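You operate a simulated robot arm through the tools that you are given. There is no shell and no other tool.

You run a simulated robot arm. Do the job below in one go: nothing can be reset, and whatever is moved stays where it is left.

## Task
Rub the black sample five at a time until the backing shows, then scrap it.
Fine: set the count to 5; keep clear while it runs, look after each run and stop there. Put the weight back in its ring, then lay the sample flat in the red sample tray.

The check looks at the end state, three seconds after you hand in, the way a careful person would. Anything else that was tipped, shoved, dropped, spilled or broken makes it a failure.

## Robot
A 7-joint arm with a two-finger parallel gripper, fixed in place. Base frame: the origin is at the foot of the arm, x ahead of it, y to its left, z up. Readings come in m, rad, newtons and seconds.
With the tool pointing down near the work surface it reaches from about 0.1 to 0.64 m from the base axis. Its first joint turns from -2.496 to 2.496 rad. Payload 3 kg.
Tool frame: the origin (TCP) lies between the finger pads and is the grasp point; the fingertips stand 0.03 m ahead of it; z points along the fingers, y is the line along which they close. The gripper opens to 0.11 m. The fingers are 0.02 m wide and 0.01 m thick; the gripper's body (0.048 by 0.112 m) begins 0.055 m behind the TCP.
Orientation is that of the tool frame in the base frame, as a unit quaternion [x, y, z, w]. With the fingers straight down and closing along the base's y, the tool's x points along the base's -x, its y along +y and its z along -z.

## Interface
- The arm moves only by the tool jog_arm. Its argument "plan" is a list of rows, each a list of 6 numbers: the shift along the base's x, y, z in units of 40 mm (1.0 is 40 mm), then the turn, a rotation vector about the base's x, y, z in units of 6 degrees (1.0 is 6 degrees). In form: [[tx, ty, tz, ax, ay, az], ...]. A call has 1 to 20 rows; each row shifts and turns the commanded pose from where the row before left it. "grip" is the finger opening in m, from 0 to 0.11, set as the call begins (left out, the last holds). A call with a number of a shift or a turn outside -1 to 1 is refused whole. A row lasts 0.2 s, in which the tool goes at most 0.05 m and 0.15 rad; a call with a longer step from one row to the next is refused whole, and so is a gripper value outside its range. A pose out of reach is approached as far as the arm can. The call stops where the force on the tool passes 40 N (or 10 N more than at its start, if that is more) or the arm is blocked; 0.2 s more then pass. The fingers move at their own pace (about 0.108 m/s each) and stop on an object; they squeeze with about 36 N. The grip force told is the motor's: it shows also when the fingers shut on nothing. Time passes only in rows, and 0.2 s behind the last, so rows that do not move let the fingers close. The reply holds the time, the measured pose of the TCP, the force on the tool along the base axes, the opening and the grip force, in the units named above and with some noise, with the torque about the TCP (base axes, N m) and any sound that the robot's microphone picked up.
- Cameras (640 x 400 px; columns grow to the right, rows downward): "scene" is fixed at [0.4045, -0.4965, 1.4356]; the picture's right is [0.80, -0.60, 0.00], its down [-0.50, -0.67, -0.55] and it looks along [0.33, 0.44, -0.84] (base axes); focal length 214 px, centre (320, 200). "wrist" rides on the gripper at [0.072, 0.017, -0.103] in the tool frame; the picture's right is [-0.23, 0.97, 0.00], its down [-0.76, -0.18, -0.62] and it looks along [-0.61, -0.14, 0.78] (tool axes); focal length 222 px, centre (320, 200). There is no depth. A picture from a camera that has moved, and an enlarged one, comes with that camera's place and axes in the base frame and with its lens. The place of the scene camera against the robot may be out by one fixed shift of up to 0.025 m in any direction.
- camera(camera): a new picture of that camera. The clock stands still meanwhile.
- slide_trunk(by): slides the trunk up (or, below 0, down) by that many m; the arm rides with it, the base frame stays. It gives what a move gives, with no picture.
- zoom(camera, box): a new picture of the part [left, top, right, bottom] of that camera's present view, enlarged. The clock stands still meanwhile.
- sign_off(): hands the job in; it is judged then, once.

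Nothing tells you positions but the pictures and the camera data. Unless the task says otherwise, let go and move clear before handing in.

The tools are called after "Emit:" as name(argument=value, ...) on one line, values as JSON. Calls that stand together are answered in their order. jog_arm: Moves the arm, as the interface text tells. Its arguments: {"type":"object","properties":{"plan":{"type":"array"},"grip":{"type":"number"}},"required":["plan"]} The other tools are called the same way: slide_trunk (by) slides the trunk up or down; camera (camera) takes a picture; zoom (camera, box) takes an enlarged picture of a part of a camera's view; sign_off () hands the job in.

At the start:

```text
time: 0.0
tcp_pos: [0.7614, -0.0112, 1.2251]
tcp_rot: [0.0, 1.0, 0.0, 0.0]
wrist_force: [0.5, -0.3, -0.2]
torque: [0.01, 0.02, -0.01]
opening: 0.1101
finger_force: 0.0
trunk travel left (down, up): [-0.825, 0.065]
```

scene: 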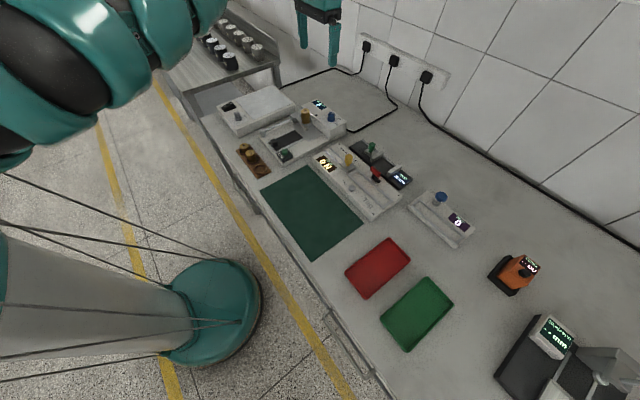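
wrist: 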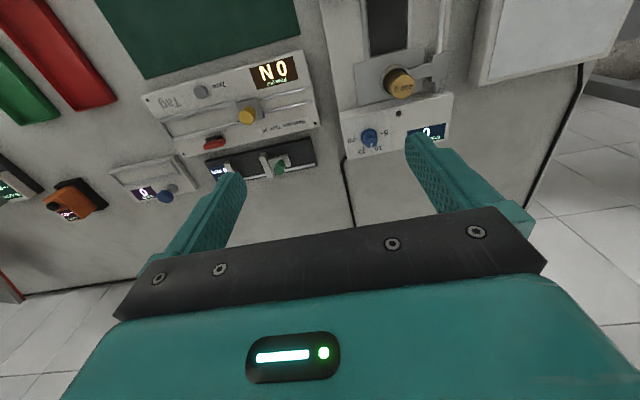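

I see a bench with several devices, a rubbing machine near the green mat, and red and green trays. I'll look closer with zooms before moving anything.

Emit:
zoom(camera="scene", box=[200, 70, 360, 180])

Emit:
zoom(camera="scene", box=[300, 120, 480, 240])

Emit:
zoom(camera="scene", box=[460, 220, 640, 400])

Emit:
zoom(camera="wrist", box=[320, 0, 640, 180])

Emit:
zoom(camera="wrist", box=[100, 40, 340, 220])

```text
3.64 times, centred on (280, 125) of scene
camera zoom: at [0.4045, -0.4965, 1.4356], right [0.8, -0.6, 0.0], down [-0.5, -0.67, -0.55], along [0.33, 0.44, -0.84], focal length 780 px, centre (466, 473)
```

zoom: 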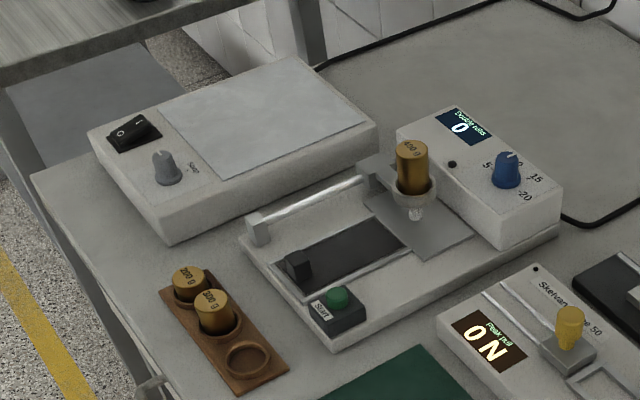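

```text
3.33 times, centred on (390, 180) of scene
camera zoom: at [0.4045, -0.4965, 1.4356], right [0.8, -0.6, 0.0], down [-0.5, -0.67, -0.55], along [0.33, 0.44, -0.84], focal length 715 px, centre (87, 267)
```

zoom: 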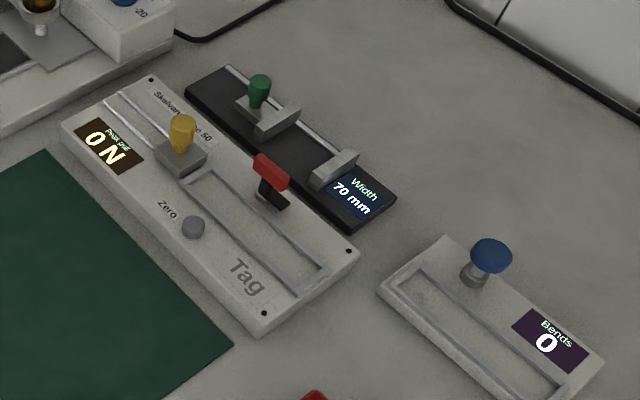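

```text
2.22 times, centred on (550, 310) of scene
camera zoom: at [0.4045, -0.4965, 1.4356], right [0.8, -0.6, 0.0], down [-0.5, -0.67, -0.55], along [0.33, 0.44, -0.84], focal length 477 px, centre (-191, -44)
```

zoom: 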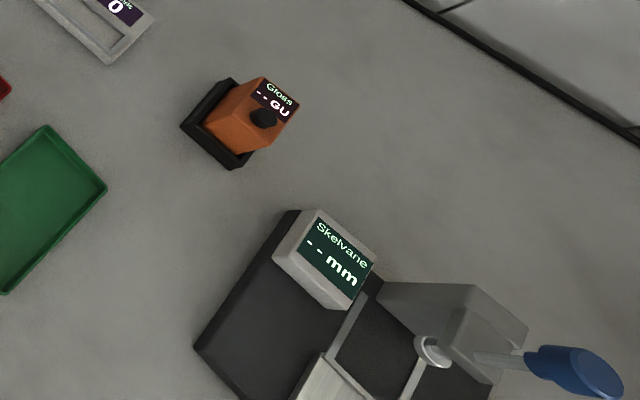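

```text
2.00 times, centred on (480, 90) of wrist
camera zoom: at [0.6876, 0.0055, 1.3277], right [0.23, 0.97, 0.0], down [0.76, -0.18, 0.62], along [0.61, -0.14, -0.78], focal length 444 px, centre (0, 420)
```

zoom: 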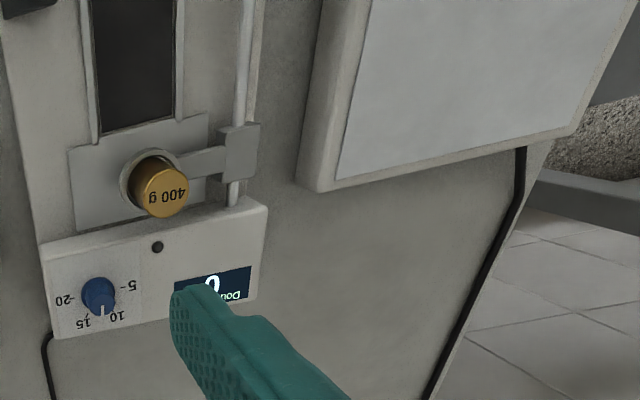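

```text
2.22 times, centred on (220, 130) of wrist
camera zoom: at [0.6876, 0.0055, 1.3277], right [0.23, 0.97, 0.0], down [0.76, -0.18, 0.62], along [0.61, -0.14, -0.78], focal length 494 px, centre (542, 356)
```

zoom: 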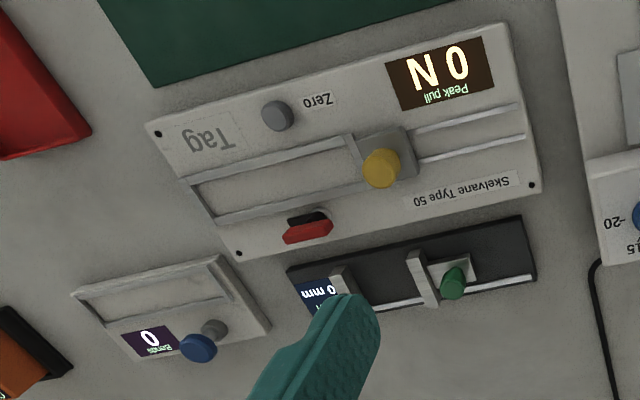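

The crock tester sits ahead of the arm: a black sample under a rubbing foot with a 400 g weight on it, a blue count knob (5–20) and a green Start button. A rack with one empty ring is beside it. I'll pull the arm back at height to get a better wrist view and triangulate positions.

Emit:
jog_arm(plan=[[-1, 0, 0, 0, 0, 0], [-1, 0, 0, 0, 0, 0], [-1, 0, 0, 0, 0, 0], [-1, 0, 0, 0, 0, 0], [-1, 0, 0, 0, 0, 0], [-1, 0, 0, 0, 0, 0], [-1, 0, 0, 0, 0, 0]])

```text
time: 1.6
tcp_pos: [0.6808, -0.0111, 1.224]
tcp_rot: [0.0, 1.0, 0.0, 0.002]
wrist_force: [0.6, 0.9, 0.4]
torque: [-0.01, 0.02, -0.01]
opening: 0.11
finger_force: 0.1
out of reach, approached as far as the arm can: row 3, 4, 5, 6, 7
trunk travel left (down, up): [-0.825, 0.065]
```

The arm couldn't retract further at this height (stopped at x≈0.68). Let me see the present views.

Emit:
camera(camera="wrist")

Emit:
camera(camera="scene")

```text
taken
camera wrist: at [0.6085, 0.0053, 1.3279], right [0.23, 0.97, 0.0], down [0.76, -0.18, 0.62], along [0.61, -0.14, -0.78], focal length 222 px, centre (320, 200)
```

wrist: 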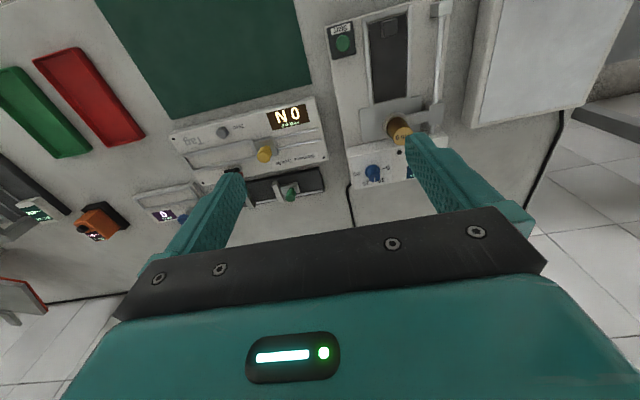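

```text
taken
```

scene: 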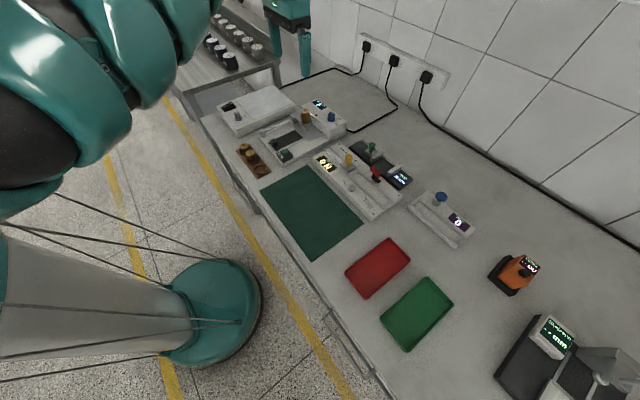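

I'll lower the trunk some to gain reach and take another view from a different height.

Emit:
slide_trunk(by=-0.12)

Emit:
camera(camera="wrist")

Emit:
camera(camera="scene")

```text
time: 3.1
tcp_pos: [0.6802, -0.0112, 1.1039]
tcp_rot: [0.0, 1.0, 0.0, -0.001]
wrist_force: [0.4, 0.5, 0.6]
torque: [-0.01, 0.03, 0.01]
opening: 0.11
finger_force: 0.1
trunk travel left (down, up): [-0.705, 0.185]
```

```text
taken
camera wrist: at [0.6083, 0.0054, 1.208], right [0.23, 0.97, 0.0], down [0.76, -0.18, 0.62], along [0.61, -0.14, -0.78], focal length 222 px, centre (320, 200)
```

wrist: 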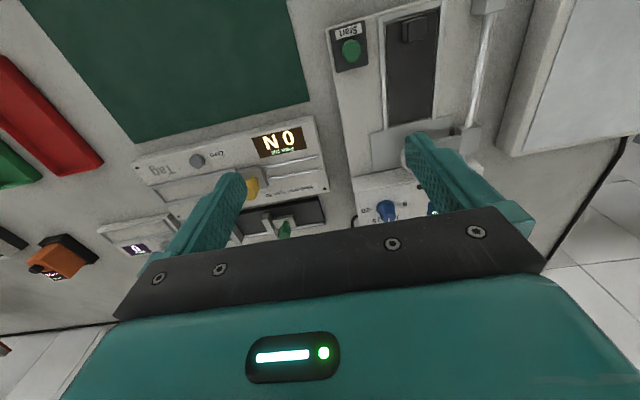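

```text
taken
```

scene: 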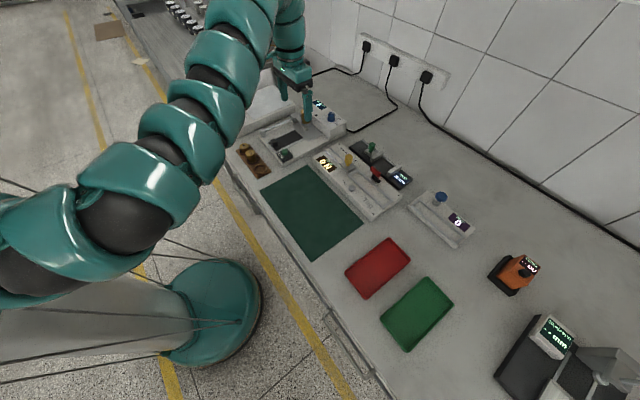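

Triangulation puts the bench around z≈0.87, with the knob near (0.87, 0.05) and the Start button near (0.64, 0.03). I'll try retracting now that the trunk is lower, to look at the rack and sample.

Emit:
jog_arm(plan=[[-1, 0, 0, 0, 0, 0], [-1, 0, 0, 0, 0, 0], [-1, 0, 0, 0, 0, 0], [-1, 0, 0, 0, 0, 0]])

Emit:
camera(camera="wrist")

```text
time: 4.1
tcp_pos: [0.6815, -0.0116, 1.1056]
tcp_rot: [0.0, 1.0, 0.0, 0.0]
wrist_force: [-0.2, -0.3, 0.0]
torque: [0.02, 0.0, 0.03]
opening: 0.1099
finger_force: 0.0
out of reach, approached as far as the arm can: row 1, 2, 3, 4
trunk travel left (down, up): [-0.705, 0.185]
```

```text
taken
camera wrist: at [0.6084, 0.0053, 1.2079], right [0.23, 0.97, 0.0], down [0.76, -0.18, 0.62], along [0.61, -0.14, -0.78], focal length 222 px, centre (320, 200)
```

wrist: 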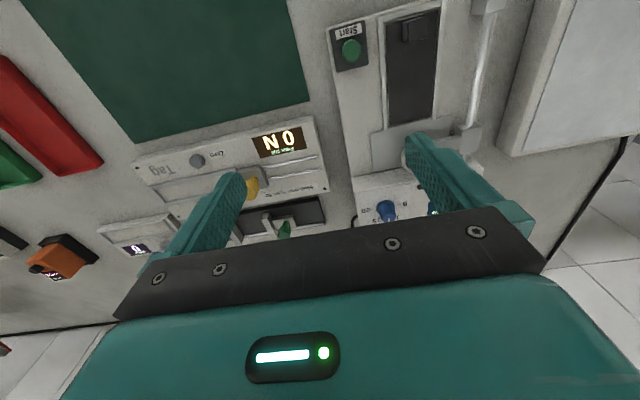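

The limit is tied to the arm's height relative to the trunk, so working lower relative to the shoulder should allow closer-in poses. I'll raise the trunk and lower the tool, then retract.

Emit:
slide_trunk(by=0.185)

Emit:
jog_arm(plan=[[0, 0, -1, 0, 0, 0], [0, 0, -1, 0, 0, 0], [0, 0, -1, 0, 0, 0], [0, 0, -1, 0, 0, 0], [-0.8, 0, -0.8, 0, 0, 0], [-1, 0, 0, 0, 0, 0], [-1, 0, 0, 0, 0, 0], [-1, 0, 0, 0, 0, 0], [-1, 0, 0, 0, 0, 0], [-1, 0, 0, 0, 0, 0]])

Emit:
camera(camera="wrist")

Emit:
camera(camera="scene")

```text
time: 6.1
tcp_pos: [0.6815, -0.0108, 1.2898]
tcp_rot: [-0.001, 1.0, 0.001, 0.0]
wrist_force: [1.4, -0.6, 0.3]
torque: [-0.01, -0.03, -0.02]
opening: 0.1101
finger_force: 0.1
trunk travel left (down, up): [-0.89, 0.0]
```

```text
time: 8.3
tcp_pos: [0.6822, -0.0042, 1.174]
tcp_rot: [0.0, 1.0, -0.001, -0.003]
wrist_force: [-0.8, 0.1, -0.2]
torque: [-0.02, -0.01, -0.03]
opening: 0.1099
finger_force: 0.1
out of reach, approached as far as the arm can: row 1, 2, 3, 5, 6, 7, 8, 9, 10
trunk travel left (down, up): [-0.89, 0.0]
```

```text
taken
camera wrist: at [0.6105, 0.0135, 1.277], right [0.23, 0.97, 0.0], down [0.76, -0.18, 0.62], along [0.6, -0.14, -0.78], focal length 222 px, centre (320, 200)
```

wrist: 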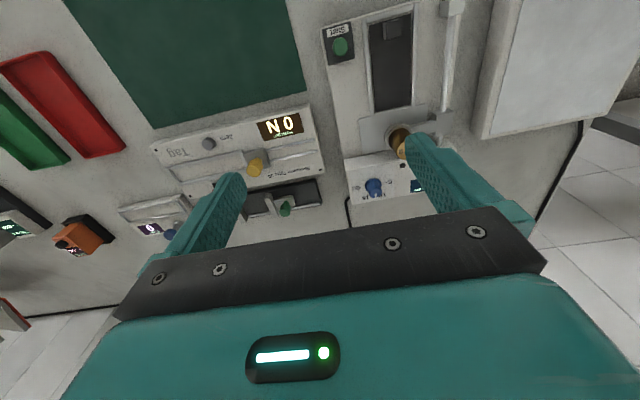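

```text
taken
```

scene: 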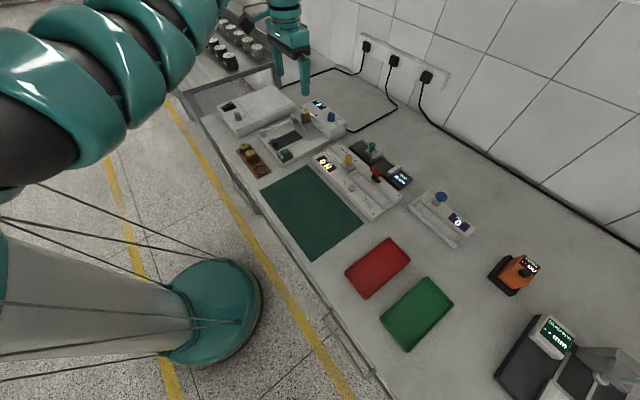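

The retreat is still limited. I'll test how the commanded pose behaves with a small forward move.

Emit:
jog_arm(plan=[[0.5, 0, 0, 0, 0, 0], [0, 0, 0, 0, 0, 0]])

```text
time: 8.9
tcp_pos: [0.7028, -0.0031, 1.1757]
tcp_rot: [-0.001, 1.0, 0.001, 0.002]
wrist_force: [-0.2, -0.1, -0.3]
torque: [-0.01, -0.03, 0.0]
opening: 0.1098
finger_force: 0.0
trunk travel left (down, up): [-0.89, 0.0]
```

Emit:
jog_arm(plan=[[0, 0, -1, 0, 0, 0], [0, 0, -1, 0, 0, 0], [0, 0, -1, 0, 0, 0]])

```text
time: 9.7
tcp_pos: [0.7054, -0.0024, 1.0544]
tcp_rot: [0.0, 1.0, 0.0, 0.0]
wrist_force: [0.1, 0.3, 0.2]
torque: [-0.03, 0.03, -0.03]
opening: 0.1097
finger_force: 0.0
trunk travel left (down, up): [-0.89, 0.0]
```

Emit:
jog_arm(plan=[[-1, 0, 0, 0, 0, 0], [-1, 0, 0, 0, 0, 0], [-1, 0, 0, 0, 0, 0], [-1, 0, 0, 0, 0, 0], [-1, 0, 0, 0, 0, 0], [-1, 0, 0, 0, 0, 0], [-1, 0, 0, 0, 0, 0]])

Emit:
camera(camera="wrist")

Emit:
camera(camera="scene")

```text
time: 11.3
tcp_pos: [0.4254, -0.0019, 1.0546]
tcp_rot: [0.0, 1.0, 0.0, -0.001]
wrist_force: [0.0, -0.3, 0.6]
torque: [0.03, 0.0, 0.01]
opening: 0.1098
finger_force: 0.0
trunk travel left (down, up): [-0.89, 0.0]
```

```text
taken
camera wrist: at [0.3526, 0.0143, 1.1574], right [0.23, 0.97, 0.0], down [0.76, -0.18, 0.62], along [0.61, -0.14, -0.78], focal length 222 px, centre (320, 200)
```

wrist: 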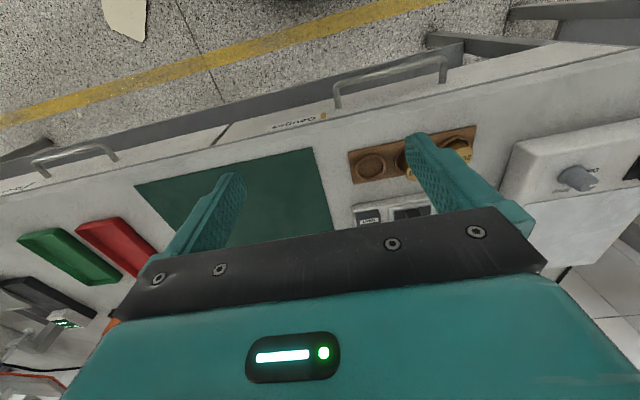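

```text
taken
```

scene: 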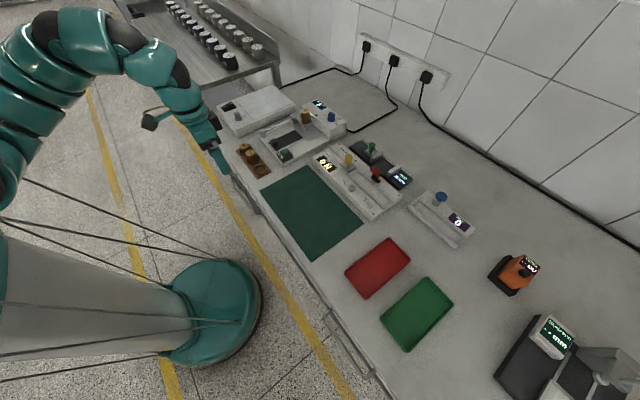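

Now I can work at this height. I see the rack with the empty ring (near 0.53, 0.05) and the bench edge. Next I'll move over the machine's near end for a close view of the sample.

Emit:
jog_arm(plan=[[1, 0, 0.2, 0, 0, 0], [1, 0, 0.2, 0, 0, 0], [1, 0, 0.2, 0, 0, 0], [1, 0, 0.2, 0, 0, 0], [0.5, 0, 0, 0, 0, 0]])

Emit:
camera(camera="wrist")

Emit:
zoom(camera="wrist", box=[300, 0, 560, 160])

```text
time: 12.5
tcp_pos: [0.6073, -0.0014, 1.0807]
tcp_rot: [0.0, 1.0, 0.001, -0.001]
wrist_force: [-0.9, 0.4, 0.2]
torque: [0.01, -0.02, -0.02]
opening: 0.1103
finger_force: 0.1
out of reach, approached as far as the arm can: row 4
trunk travel left (down, up): [-0.89, 0.0]
```

```text
taken
camera wrist: at [0.5344, 0.014, 1.1829], right [0.23, 0.97, 0.0], down [0.76, -0.18, 0.62], along [0.61, -0.14, -0.78], focal length 222 px, centre (320, 200)
```

wrist: 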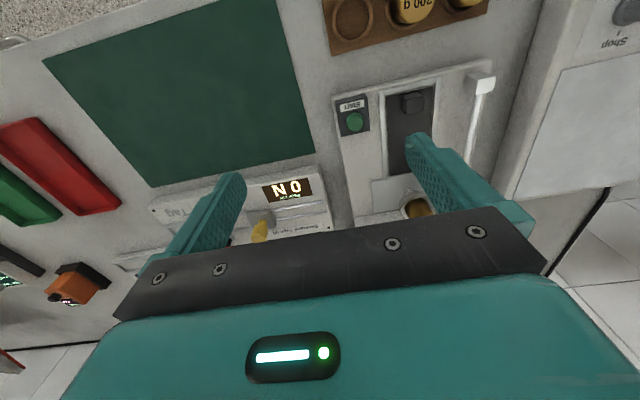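

```text
2.46 times, centred on (430, 80) of wrist
camera zoom: at [0.5344, 0.014, 1.1829], right [0.23, 0.97, 0.0], down [0.76, -0.18, 0.62], along [0.61, -0.14, -0.78], focal length 547 px, centre (49, 495)
```

zoom: 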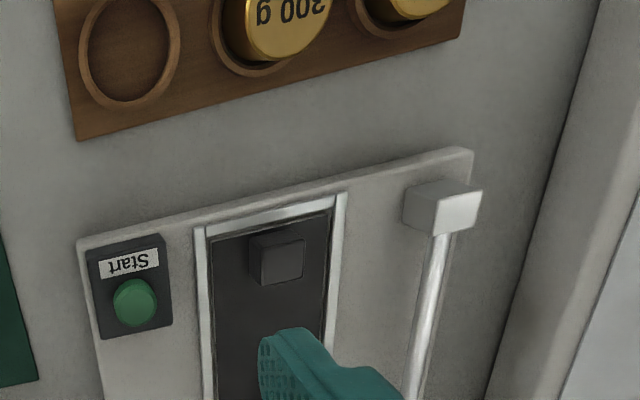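

Ring, Start button and sample tab are clear now: ring ≈ (0.542, 0.051, 0.857), Start ≈ (0.641, 0.033, 0.90). The sample lies in a rimmed bed with a grip block at its near end. I'll go up and forward to check reach and get a clear view of the weight and knob.

Emit:
jog_arm(plan=[[1, 0, -0.3, 0, 0, 0], [1, 0, 0, 0, 0, 0], [0.5, 0, 0.5, 0, 0, 0], [0.5, 0, 0.8, 0, 0, 0], [0.5, 0, 0.8, 0, 0, 0], [0.5, 0, 0.8, 0, 0, 0], [0.5, 0, 0.8, 0, 0, 0]])

```text
time: 14.1
tcp_pos: [0.786, -0.0035, 1.2161]
tcp_rot: [0.002, 1.0, 0.0, -0.001]
wrist_force: [0.1, -0.2, -0.1]
torque: [-0.03, -0.03, 0.03]
opening: 0.1102
finger_force: 0.1
trunk travel left (down, up): [-0.89, 0.0]
```

Emit:
slide_trunk(by=-0.1)

Emit:
camera(camera="wrist")

Emit:
zoom(camera="wrist", box=[300, 0, 560, 160])

```text
time: 15.5
tcp_pos: [0.7873, -0.0049, 1.1162]
tcp_rot: [-0.001, 1.0, 0.001, 0.0]
wrist_force: [0.2, -0.2, 0.0]
torque: [0.0, -0.01, 0.0]
opening: 0.1099
finger_force: 0.1
trunk travel left (down, up): [-0.79, 0.1]
```

```text
taken
camera wrist: at [0.7141, 0.0122, 1.2189], right [0.23, 0.97, 0.0], down [0.76, -0.18, 0.62], along [0.61, -0.14, -0.78], focal length 222 px, centre (320, 200)
```

wrist: 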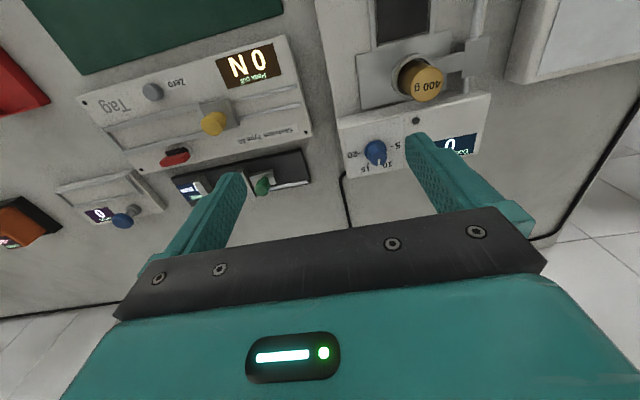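

```text
2.46 times, centred on (430, 80) of wrist
camera zoom: at [0.7141, 0.0122, 1.2189], right [0.23, 0.97, 0.0], down [0.76, -0.18, 0.62], along [0.61, -0.14, -0.78], focal length 547 px, centre (49, 495)
```

zoom: 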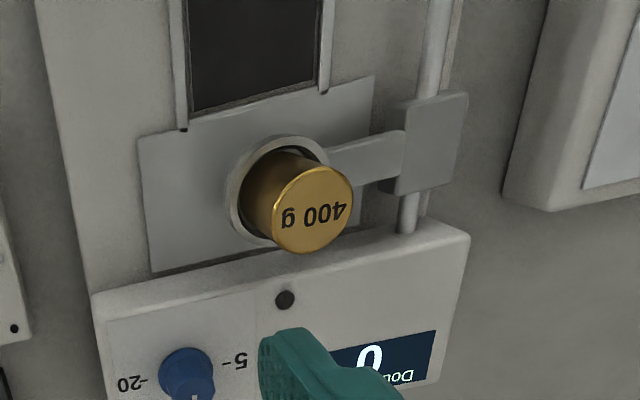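

The weight (400 g) sits in a cup parked on a steel plate past the end of the sample, at about (0.786, 0.106), top z≈0.97. Let me zoom on the knob and display.

Emit:
zoom(camera="wrist", box=[330, 110, 430, 180])

Emit:
zoom(camera="scene", box=[290, 85, 370, 135])

```text
5.71 times, centred on (380, 145) of wrist
camera zoom: at [0.7141, 0.0122, 1.2189], right [0.23, 0.97, 0.0], down [0.76, -0.18, 0.62], along [0.61, -0.14, -0.78], focal length 1269 px, centre (-23, 514)
```

zoom: 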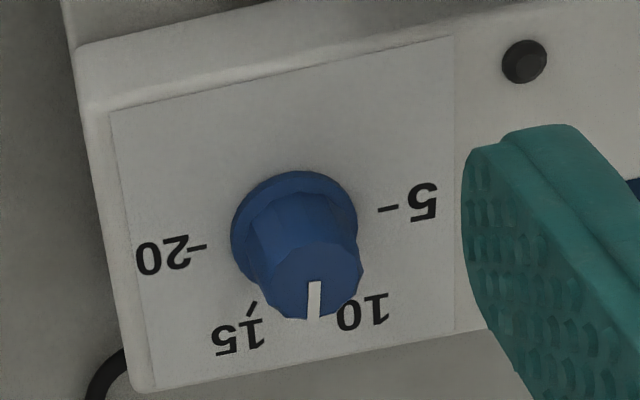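

```text
8.00 times, centred on (330, 110) of scene
camera zoom: at [0.4045, -0.4965, 1.4356], right [0.8, -0.6, 0.0], down [-0.5, -0.67, -0.55], along [0.33, 0.44, -0.84], focal length 1716 px, centre (240, 920)
```

zoom: 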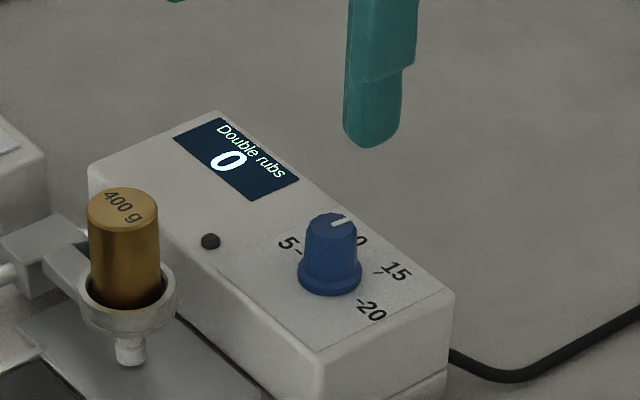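

The pointer points along base +x, midway between 10 and 15; "5" lies toward +y. So the knob needs to turn about 90° counter‑clockwise seen from above. I'll move above the knob to check reach and refine its position.

Emit:
jog_arm(plan=[[0.5, 0.4, 0, 0, 0, 0], [0.5, 0.4, 0, 0, 0, 0], [0.5, 0.4, 0, 0, 0, 0], [0.5, 0.3, 0, 0, 0, 0]])

Emit:
camera(camera="wrist")

Emit:
zoom(camera="wrist", box=[240, 50, 420, 170])

Emit:
camera(camera="scene")

```text
time: 16.5
tcp_pos: [0.7869, -0.001, 1.1159]
tcp_rot: [0.0, 1.0, 0.001, 0.0]
wrist_force: [0.0, -0.1, -0.9]
torque: [0.0, 0.0, 0.03]
opening: 0.1102
finger_force: 0.0
out of reach, approached as far as the arm can: row 1, 2, 3, 4
trunk travel left (down, up): [-0.79, 0.1]
```

```text
taken
camera wrist: at [0.7139, 0.0156, 1.2183], right [0.23, 0.97, 0.0], down [0.76, -0.18, 0.62], along [0.61, -0.14, -0.78], focal length 222 px, centre (320, 200)
```

wrist: 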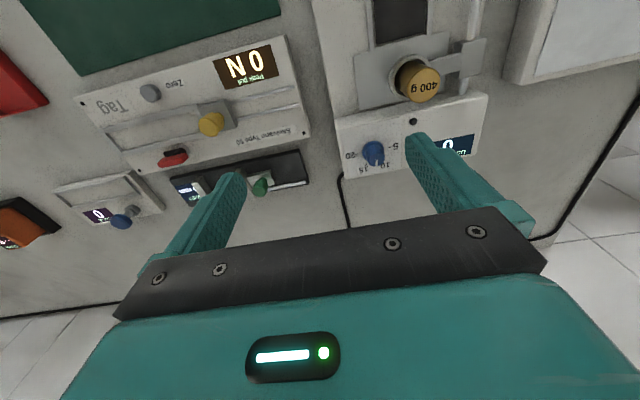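

```text
3.33 times, centred on (330, 110) of wrist
camera zoom: at [0.7139, 0.0156, 1.2183], right [0.23, 0.97, 0.0], down [0.76, -0.18, 0.62], along [0.61, -0.14, -0.78], focal length 740 px, centre (287, 500)
```

zoom: 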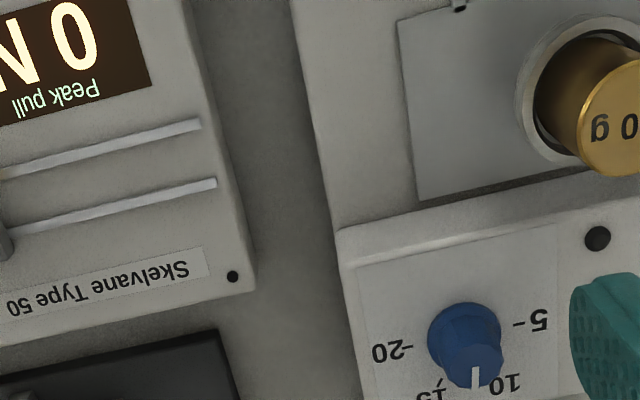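

```text
taken
```

scene: 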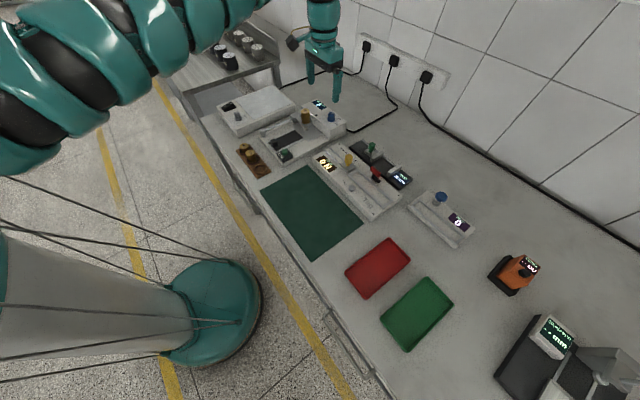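

The arm is at its outer limit for this trunk height (r≈0.787). A lower trunk should extend the reach at bench level, so I'll raise the tool and lower the trunk, then test forward again.

Emit:
jog_arm(plan=[[-0.5, 0, 0.8, 0, 0, 0], [0, 0, 1, 0, 0, 0], [0, 0, 1, 0, 0, 0], [0, 0, 1, 0, 0, 0], [0, 0, 1, 0, 0, 0]])

Emit:
slide_trunk(by=-0.2)

Emit:
jog_arm(plan=[[0.5, 0, 0, 0, 0, 0], [0.5, 0, 0, 0, 0, 0], [0.5, 0, 0, 0, 0, 0], [0.5, 0, 0, 0, 0, 0], [0.5, 0, 0, 0, 0, 0], [0.5, 0, 0, 0, 0, 0]])

```text
time: 17.7
tcp_pos: [0.7647, -0.0087, 1.2739]
tcp_rot: [0.001, 1.0, 0.002, 0.001]
wrist_force: [0.6, -0.8, 0.2]
torque: [-0.02, 0.0, 0.02]
opening: 0.1099
finger_force: 0.1
out of reach, approached as far as the arm can: row 5
trunk travel left (down, up): [-0.79, 0.1]
```

```text
time: 19.8
tcp_pos: [0.764, -0.0057, 1.0735]
tcp_rot: [0.0, 1.0, 0.001, 0.001]
wrist_force: [0.5, -0.2, -0.1]
torque: [0.02, 0.02, -0.02]
opening: 0.1099
finger_force: 0.1
trunk travel left (down, up): [-0.59, 0.3]
```

```text
time: 21.2
tcp_pos: [0.7646, -0.0059, 1.0749]
tcp_rot: [0.0, 1.0, 0.002, 0.0]
wrist_force: [0.2, -0.5, 0.7]
torque: [0.05, 0.0, 0.02]
opening: 0.11
finger_force: 0.1
out of reach, approached as far as the arm can: row 1, 2, 3, 4, 5, 6
trunk travel left (down, up): [-0.59, 0.3]
```

Tool-vertical reach peaks just short of the knob. I'll test tilting the tool so the fingers point a bit forward, which should add reach.

Emit:
jog_arm(plan=[[0, 0, 0, 0, -1, 0], [0, 0, 0, 0, -1, 0], [0, 0, 0, 0, -1, 0], [0.5, 0, 0, 0, 0, 0], [0.5, 0, 0, 0, 0, 0], [0.5, 0, 0, 0, 0, 0], [0.5, 0, 0, 0, 0, 0], [0.5, 0, 0, 0, 0, 0]])

Emit:
camera(camera="scene")

Emit:
camera(camera="wrist")

```text
time: 23.0
tcp_pos: [0.843, -0.0052, 1.0773]
tcp_rot: [0.0, 0.988, 0.001, 0.157]
wrist_force: [-0.8, 0.3, 0.8]
torque: [-0.1, -0.03, -0.02]
opening: 0.1099
finger_force: 0.0
out of reach, approached as far as the arm can: row 8
trunk travel left (down, up): [-0.59, 0.3]
```

```text
taken
```

scene: 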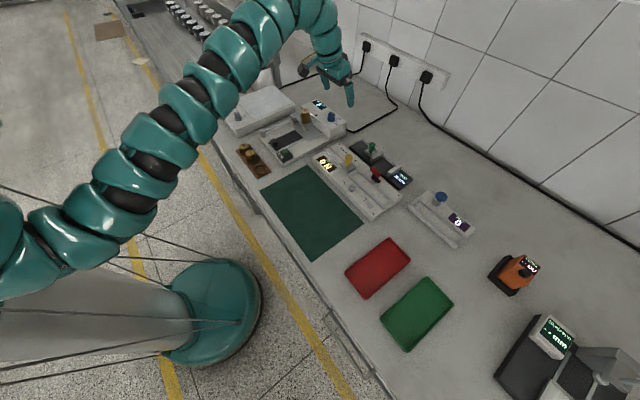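

```text
taken
camera wrist: at [0.7418, 0.0132, 1.1517], right [0.22, 0.97, 0.07], down [0.53, -0.18, 0.83], along [0.82, -0.14, -0.56], focal length 222 px, centre (320, 200)
```

wrist: 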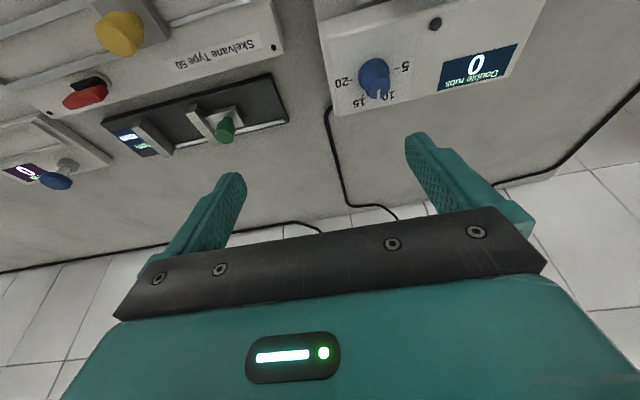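

With 18° tilt the reach extends to 0.84+. Let me zoom in to refine the knob position from this view.

Emit:
zoom(camera="wrist", box=[320, 20, 480, 120])

```text
4.00 times, centred on (400, 70) of wrist
camera zoom: at [0.7418, 0.0132, 1.1517], right [0.22, 0.97, 0.07], down [0.53, -0.18, 0.83], along [0.82, -0.14, -0.56], focal length 888 px, centre (0, 720)
```

zoom: 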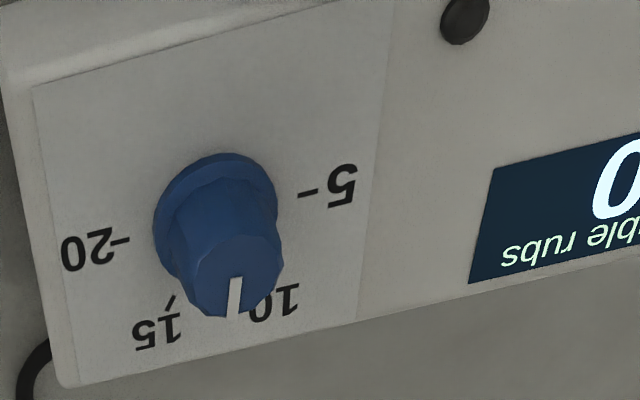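

Knob axis ≈ (0.872, 0.057), panel z≈0.924, knob top ≈0.950. I'll go over it with the fingers partly closed, keeping the tilt, and check alignment.

Emit:
jog_arm(plan=[[0, 0.5, -0.4, 0, 0, 0], [0, 0.5, -0.4, 0, 0, 0], [0, 0.55, -0.4, 0, 0, 0], [0.25, 0, 0, 0, 0, 0], [0, 0, 0, 0, 0, 0]], grip=0.06)

Emit:
camera(camera="wrist")

Emit:
zoom(camera="wrist", box=[240, 50, 400, 210])

Emit:
zoom(camera="scene", box=[250, 50, 410, 150])

```text
time: 24.2
tcp_pos: [0.8355, 0.0562, 1.0256]
tcp_rot: [0.0, 0.988, 0.0, 0.157]
wrist_force: [0.6, 0.2, 0.4]
torque: [0.02, 0.01, 0.01]
opening: 0.0598
finger_force: 0.0
out of reach, approached as far as the arm can: row 2, 3, 4
trunk travel left (down, up): [-0.59, 0.3]
```

```text
taken
camera wrist: at [0.7331, 0.0728, 1.1011], right [0.22, 0.97, 0.07], down [0.53, -0.18, 0.83], along [0.82, -0.14, -0.56], focal length 222 px, centre (320, 200)
```

wrist: 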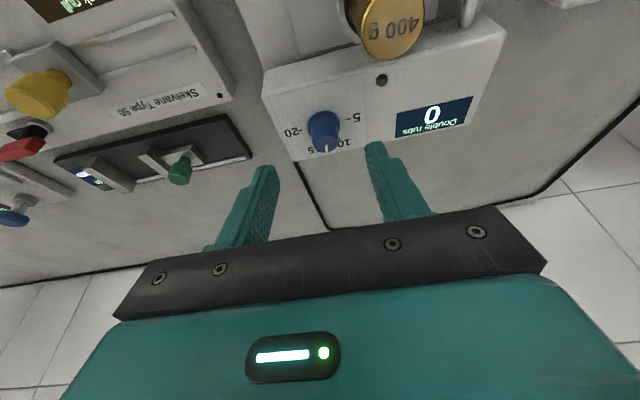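

```text
2.50 times, centred on (320, 130) of wrist
camera zoom: at [0.7331, 0.0728, 1.1011], right [0.22, 0.97, 0.07], down [0.53, -0.18, 0.83], along [0.82, -0.14, -0.56], focal length 555 px, centre (320, 375)
```

zoom: 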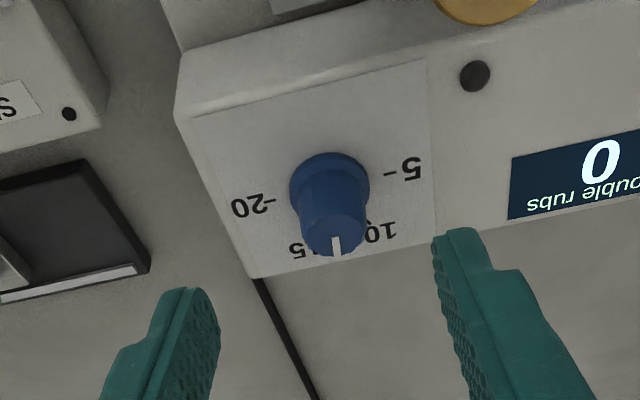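

```text
4.00 times, centred on (330, 100) of scene
camera zoom: at [0.4045, -0.4965, 1.4356], right [0.8, -0.6, 0.0], down [-0.5, -0.67, -0.55], along [0.33, 0.44, -0.84], focal length 858 px, centre (280, 600)
```

zoom: 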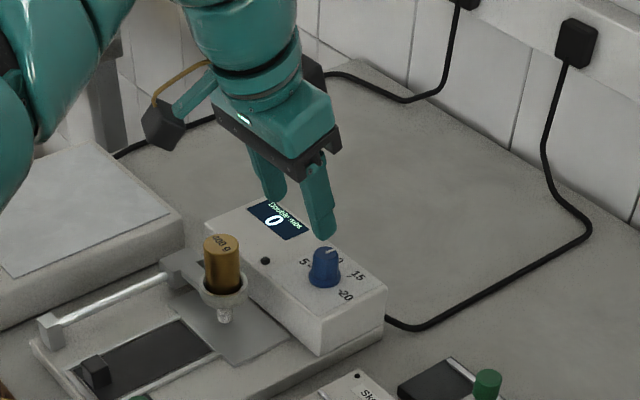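

Refined from three views: knob axis ≈ (0.878, 0.058), panel z≈0.914, knob top≈0.941. I'll tilt to 27°, yaw −22.5°, and align above the knob before descending.

Emit:
jog_arm(plan=[[0, 0, 0, 0, -0.75, 0], [0, 0, 0, 0, -0.75, 0], [0, 0, 0, 0, 0, -1], [0, 0, 0, 0, 0, -1], [0, 0, 0, 0, 0, -1], [0, 0, 0, 0, 0, -0.75], [0.4, 0, 0, 0, 0, 0], [0.4375, 0.1375, 0, 0, 0, 0], [0, 0, 0, 0, 0, 0]], grip=0.06)

Emit:
zoom(camera="wrist", box=[220, 50, 420, 230])

```text
time: 26.2
tcp_pos: [0.8439, 0.0562, 1.0263]
tcp_rot: [0.19, 0.954, -0.044, 0.229]
wrist_force: [-0.3, -1.0, -0.2]
torque: [0.0, 0.0, -0.01]
opening: 0.0599
finger_force: 0.2
out of reach, approached as far as the arm can: row 7, 8
trunk travel left (down, up): [-0.59, 0.3]
```

```text
2.22 times, centred on (320, 140) of wrist
camera zoom: at [0.7464, 0.1143, 1.0844], right [0.56, 0.82, 0.1], down [0.3, -0.32, 0.9], along [0.77, -0.47, -0.42], focal length 494 px, centre (320, 333)
```

zoom: 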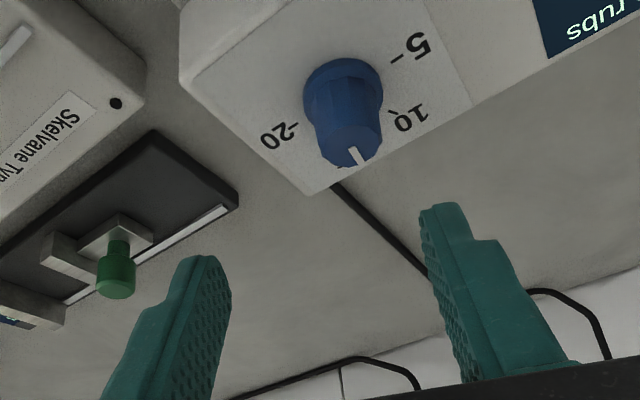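

Emit:
camera(camera="scene")

Emit:
jog_arm(plan=[[0, 0, -0.5, 0, 0, 0], [0, 0, -0.4, 0, 0, 0], [0.4, 0, 0, 0, 0, 0], [0.3, 0, 0, 0, 0, 0]])

```text
taken
```

scene: 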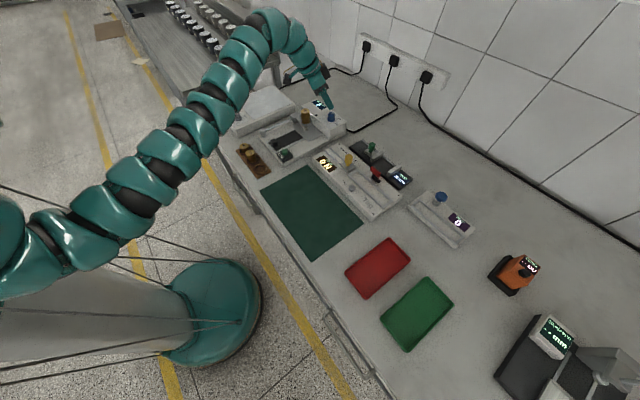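

```text
time: 27.2
tcp_pos: [0.8504, 0.0564, 0.9892]
tcp_rot: [0.19, 0.954, -0.044, 0.228]
wrist_force: [0.7, -0.5, 0.3]
torque: [0.02, -0.03, -0.03]
opening: 0.0599
finger_force: 0.0
out of reach, approached as far as the arm can: row 3, 4
trunk travel left (down, up): [-0.59, 0.3]
```

Reach limits me with negative yaw. I'll raise the trunk slightly, undo the yaw, tilt more (≈39°) and work with yaw on the positive side, which also keeps the gripper body away from the weight.

Emit:
slide_trunk(by=0.1)

Emit:
jog_arm(plan=[[0, 0, 0, 0, 0, 1], [0, 0, 0, 0, 0, 1], [0, 0, 0, 0, 0, 1], [0, 0, 0, 0, 0, 0.75], [0, 0, 0, 0, -1, 0], [0, 0, 0, 0, -1, 0], [0, 0, -0.5, 0, 0, 0], [0, 0, -0.5, 0, 0, 0], [0, 0, -0.5, 0, 0, 0], [0, 0, 0, 0, 0, 0]])

Emit:
camera(camera="wrist")

Emit:
camera(camera="scene")

```text
time: 28.6
tcp_pos: [0.8505, 0.057, 1.0894]
tcp_rot: [0.19, 0.954, -0.044, 0.228]
wrist_force: [-0.4, 0.6, 0.3]
torque: [0.02, 0.01, -0.03]
opening: 0.0601
finger_force: 0.0
trunk travel left (down, up): [-0.69, 0.2]
```

```text
time: 30.8
tcp_pos: [0.85, 0.0566, 1.0294]
tcp_rot: [-0.001, 0.943, 0.001, 0.334]
wrist_force: [-1.0, 0.4, -0.6]
torque: [0.01, 0.01, -0.02]
opening: 0.0601
finger_force: 0.1
trunk travel left (down, up): [-0.69, 0.2]
```

```text
taken
camera wrist: at [0.7279, 0.0738, 1.0643], right [0.18, 0.97, 0.14], down [0.2, -0.18, 0.96], along [0.96, -0.14, -0.23], focal length 222 px, centre (320, 200)
```

wrist: 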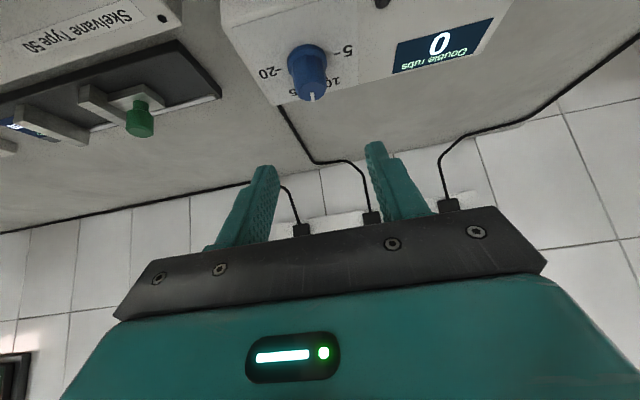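

```text
taken
```

scene: 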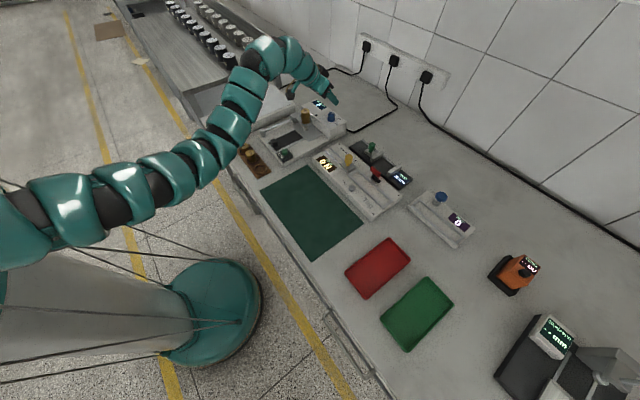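

Tilt is now 39° with margin. I'll test in the air, just above the knob, whether the yaw sweep from 0° to +45° about the knob axis is reachable.

Emit:
jog_arm(plan=[[0.3, 0.035, -0.4, 0, 0, 0], [0, 0, -0.3, 0, 0, 0], [0, -0.04, 0, 0, 0, 1], [0.004, -0.04, 0, 0, 0, 1], [0.008, -0.04, 0, 0, 0, 1], [0.012, -0.039, 0, 0, 0, 1], [0.016, -0.037, 0, 0, 0, 1], [0.02, -0.035, 0, 0, 0, 1], [0.022, -0.033, 0, 0, 0, 1], [0, 0, 0, 0, 0, 0]])

Emit:
camera(camera="wrist")

```text
time: 33.0
tcp_pos: [0.8655, 0.0481, 1.0013]
tcp_rot: [-0.34, 0.879, 0.121, 0.312]
wrist_force: [0.8, -0.5, 1.2]
torque: [0.0, -0.01, 0.02]
opening: 0.0599
finger_force: 0.0
trunk travel left (down, up): [-0.69, 0.2]
```

```text
taken
camera wrist: at [0.7638, -0.0208, 1.036], right [-0.52, 0.84, 0.14], down [0.27, 0.0, 0.96], along [0.81, 0.54, -0.23], focal length 222 px, centre (320, 200)
```

wrist: 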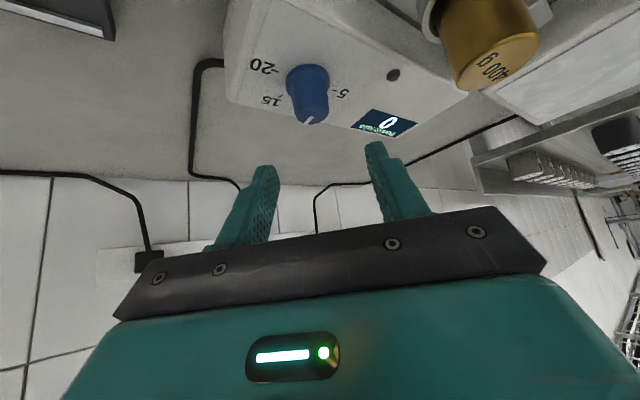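

The sweep is reachable. I'll return to yaw 0 and check the alignment before descending.

Emit:
jog_arm(plan=[[-0.022, 0.033, 0, 0, 0, -1], [-0.02, 0.035, 0, 0, 0, -1], [-0.016, 0.037, 0, 0, 0, -1], [-0.012, 0.039, 0, 0, 0, -1], [-0.008, 0.04, 0, 0, 0, -1], [-0.004, 0.04, 0, 0, 0, -1], [0, 0.04, 0, 0, 0, -1], [0, 0, 0, 0, 0, 0]])

Emit:
zoom(camera="wrist", box=[240, 30, 420, 210])

Emit:
zoom(camera="scene", box=[280, 60, 380, 140])

```text
time: 34.8
tcp_pos: [0.8621, 0.0586, 1.0008]
tcp_rot: [0.001, 0.943, 0.0, 0.333]
wrist_force: [0.1, -0.9, 0.4]
torque: [-0.02, -0.03, 0.03]
opening: 0.0598
finger_force: 0.0
trunk travel left (down, up): [-0.69, 0.2]
```

```text
2.22 times, centred on (330, 120) of wrist
camera zoom: at [0.7407, 0.0753, 1.0348], right [0.18, 0.97, 0.14], down [0.2, -0.18, 0.96], along [0.96, -0.14, -0.23], focal length 494 px, centre (298, 378)
```

zoom: 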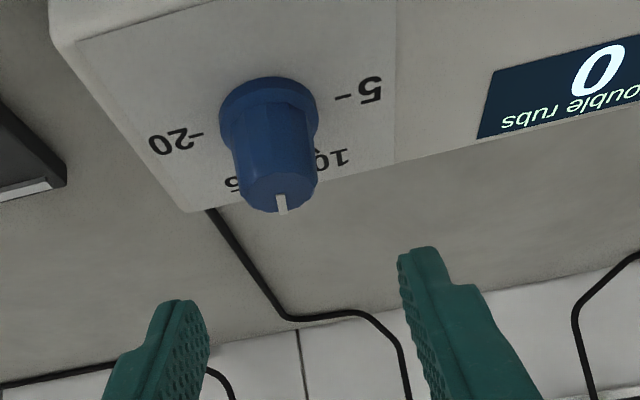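

```text
5.00 times, centred on (330, 100) of scene
camera zoom: at [0.4045, -0.4965, 1.4356], right [0.8, -0.6, 0.0], down [-0.5, -0.67, -0.55], along [0.33, 0.44, -0.84], focal length 1072 px, centre (270, 700)
```

zoom: 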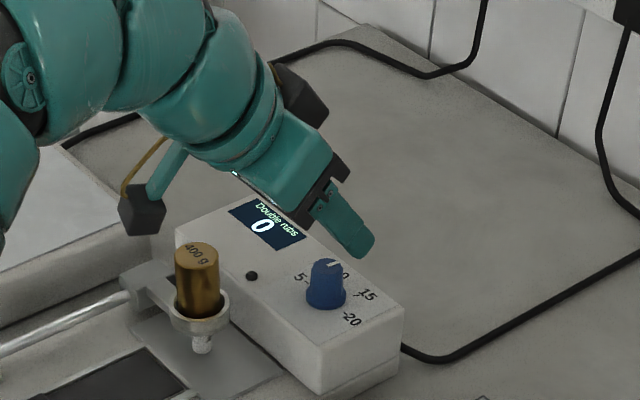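

Alignment matches my estimate (axis 0.8785, 0.058). Descending around the knob slowly.

Emit:
jog_arm(plan=[[0, 0, -0.4, 0, 0, 0], [0, 0, -0.4, 0, 0, 0], [0.02, 0, -0.3, 0, 0, 0], [0, 0, -0.15, 0, 0, 0], [0, 0, 0, 0, 0, 0]])

Emit:
zoom(camera="wrist", box=[220, 80, 420, 220])

Emit:
zoom(camera="scene", box=[290, 70, 370, 130])

```text
time: 36.0
tcp_pos: [0.8625, 0.0586, 0.9508]
tcp_rot: [0.0, 0.943, 0.0, 0.334]
wrist_force: [0.0, -0.1, 0.8]
torque: [0.03, 0.01, -0.02]
opening: 0.0601
finger_force: 0.0
trunk travel left (down, up): [-0.69, 0.2]
```

```text
2.86 times, centred on (320, 150) of wrist
camera zoom: at [0.742, 0.0754, 0.985], right [0.18, 0.97, 0.14], down [0.2, -0.18, 0.96], along [0.96, -0.14, -0.23], focal length 635 px, centre (320, 343)
```

zoom: 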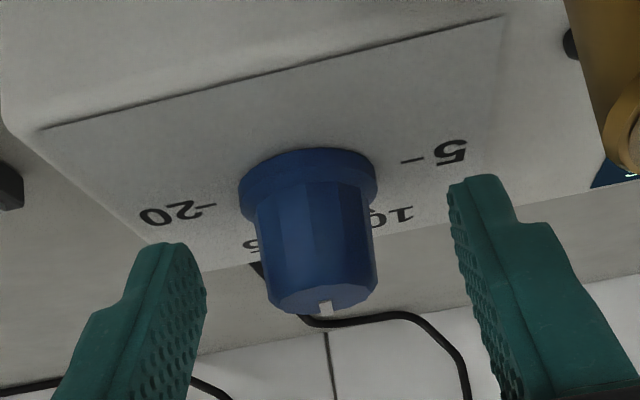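

```text
6.67 times, centred on (330, 100) of scene
camera zoom: at [0.4045, -0.4965, 1.4356], right [0.8, -0.6, 0.0], down [-0.5, -0.67, -0.55], along [0.33, 0.44, -0.84], focal length 1430 px, centre (253, 867)
```

zoom: 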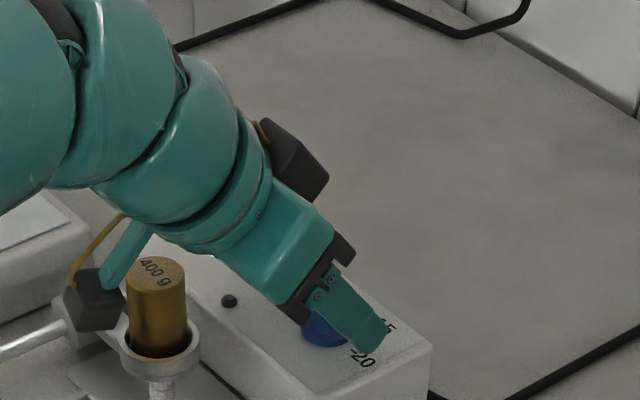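

Fingers straddle the knob without contact. Closing on it.

Emit:
jog_arm(plan=[[0, 0, 0, 0, 0, 0], [0, 0, 0, 0, 0, 0], [0, 0, 0, 0, 0, 0]], grip=0.0)

Emit:
zoom(camera="wrist", box=[220, 80, 420, 220])

```text
time: 36.8
tcp_pos: [0.863, 0.0583, 0.9525]
tcp_rot: [0.0, 0.943, 0.001, 0.334]
wrist_force: [2.4, -1.2, 5.8]
torque: [-0.04, -0.29, 0.03]
opening: 0.0255
finger_force: 45.2
trunk travel left (down, up): [-0.69, 0.2]
```

```text
2.86 times, centred on (320, 150) of wrist
camera zoom: at [0.7421, 0.0751, 0.9861], right [0.18, 0.97, 0.14], down [0.2, -0.18, 0.96], along [0.96, -0.14, -0.22], focal length 635 px, centre (320, 343)
```

zoom: 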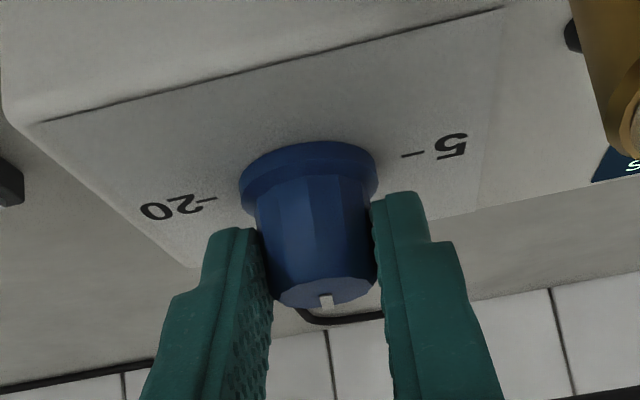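

Gripped at 25.5 mm. Now turning about the knob's axis in small steps; first 24°.

Emit:
jog_arm(plan=[[0.002, -0.0405, 0, 0, 0, 1], [0.0064, -0.04, 0, 0, 0, 1], [0.0105, -0.039, 0, 0, 0, 1], [0.0145, -0.038, 0, 0, 0, 1], [0, 0, 0, 0, 0, 0]])

Emit:
zoom(camera="wrist", box=[220, 80, 420, 220])

```text
time: 38.0
tcp_pos: [0.8648, 0.0534, 0.9521]
tcp_rot: [-0.197, 0.921, 0.071, 0.328]
wrist_force: [12.8, 9.4, 11.6]
torque: [0.14, -0.42, 0.03]
opening: 0.0254
finger_force: 44.9
trunk travel left (down, up): [-0.69, 0.2]
```

```text
2.86 times, centred on (320, 150) of wrist
camera zoom: at [0.7469, 0.019, 0.9864], right [-0.24, 0.96, 0.14], down [0.25, -0.08, 0.96], along [0.94, 0.27, -0.22], focal length 635 px, centre (320, 343)
```

zoom: 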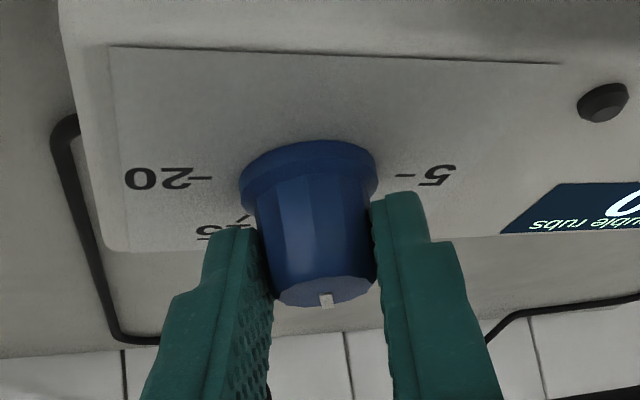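

The knob turns with the grip. A mild side force says the axis is a few mm nearer than assumed; I'll correct that and go on to 48°.

Emit:
jog_arm(plan=[[0.0125, 0.015, 0, 0, 0, 1], [0.0165, -0.0275, 0, 0, 0, 1], [0.019, -0.0235, 0, 0, 0, 1], [0.021, -0.021, 0, 0, 0, 1], [0, 0, 0, 0, 0, 0]])

Emit:
zoom(camera="wrist", box=[220, 80, 420, 220])

```text
time: 39.2
tcp_pos: [0.8678, 0.047, 0.9511]
tcp_rot: [-0.383, 0.861, 0.136, 0.305]
wrist_force: [11.8, 0.9, 13.4]
torque: [0.5, -0.59, -0.09]
opening: 0.0254
finger_force: 44.8
trunk travel left (down, up): [-0.69, 0.2]
```

```text
2.86 times, centred on (320, 150) of wrist
camera zoom: at [0.7737, -0.03, 0.9865], right [-0.61, 0.78, 0.14], down [0.27, 0.03, 0.96], along [0.75, 0.62, -0.23], focal length 635 px, centre (320, 343)
```

zoom: 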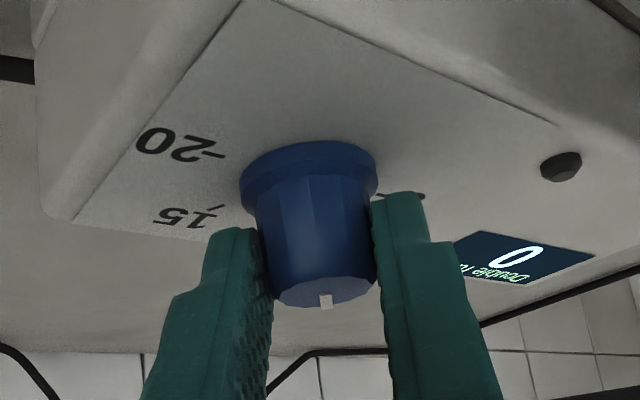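

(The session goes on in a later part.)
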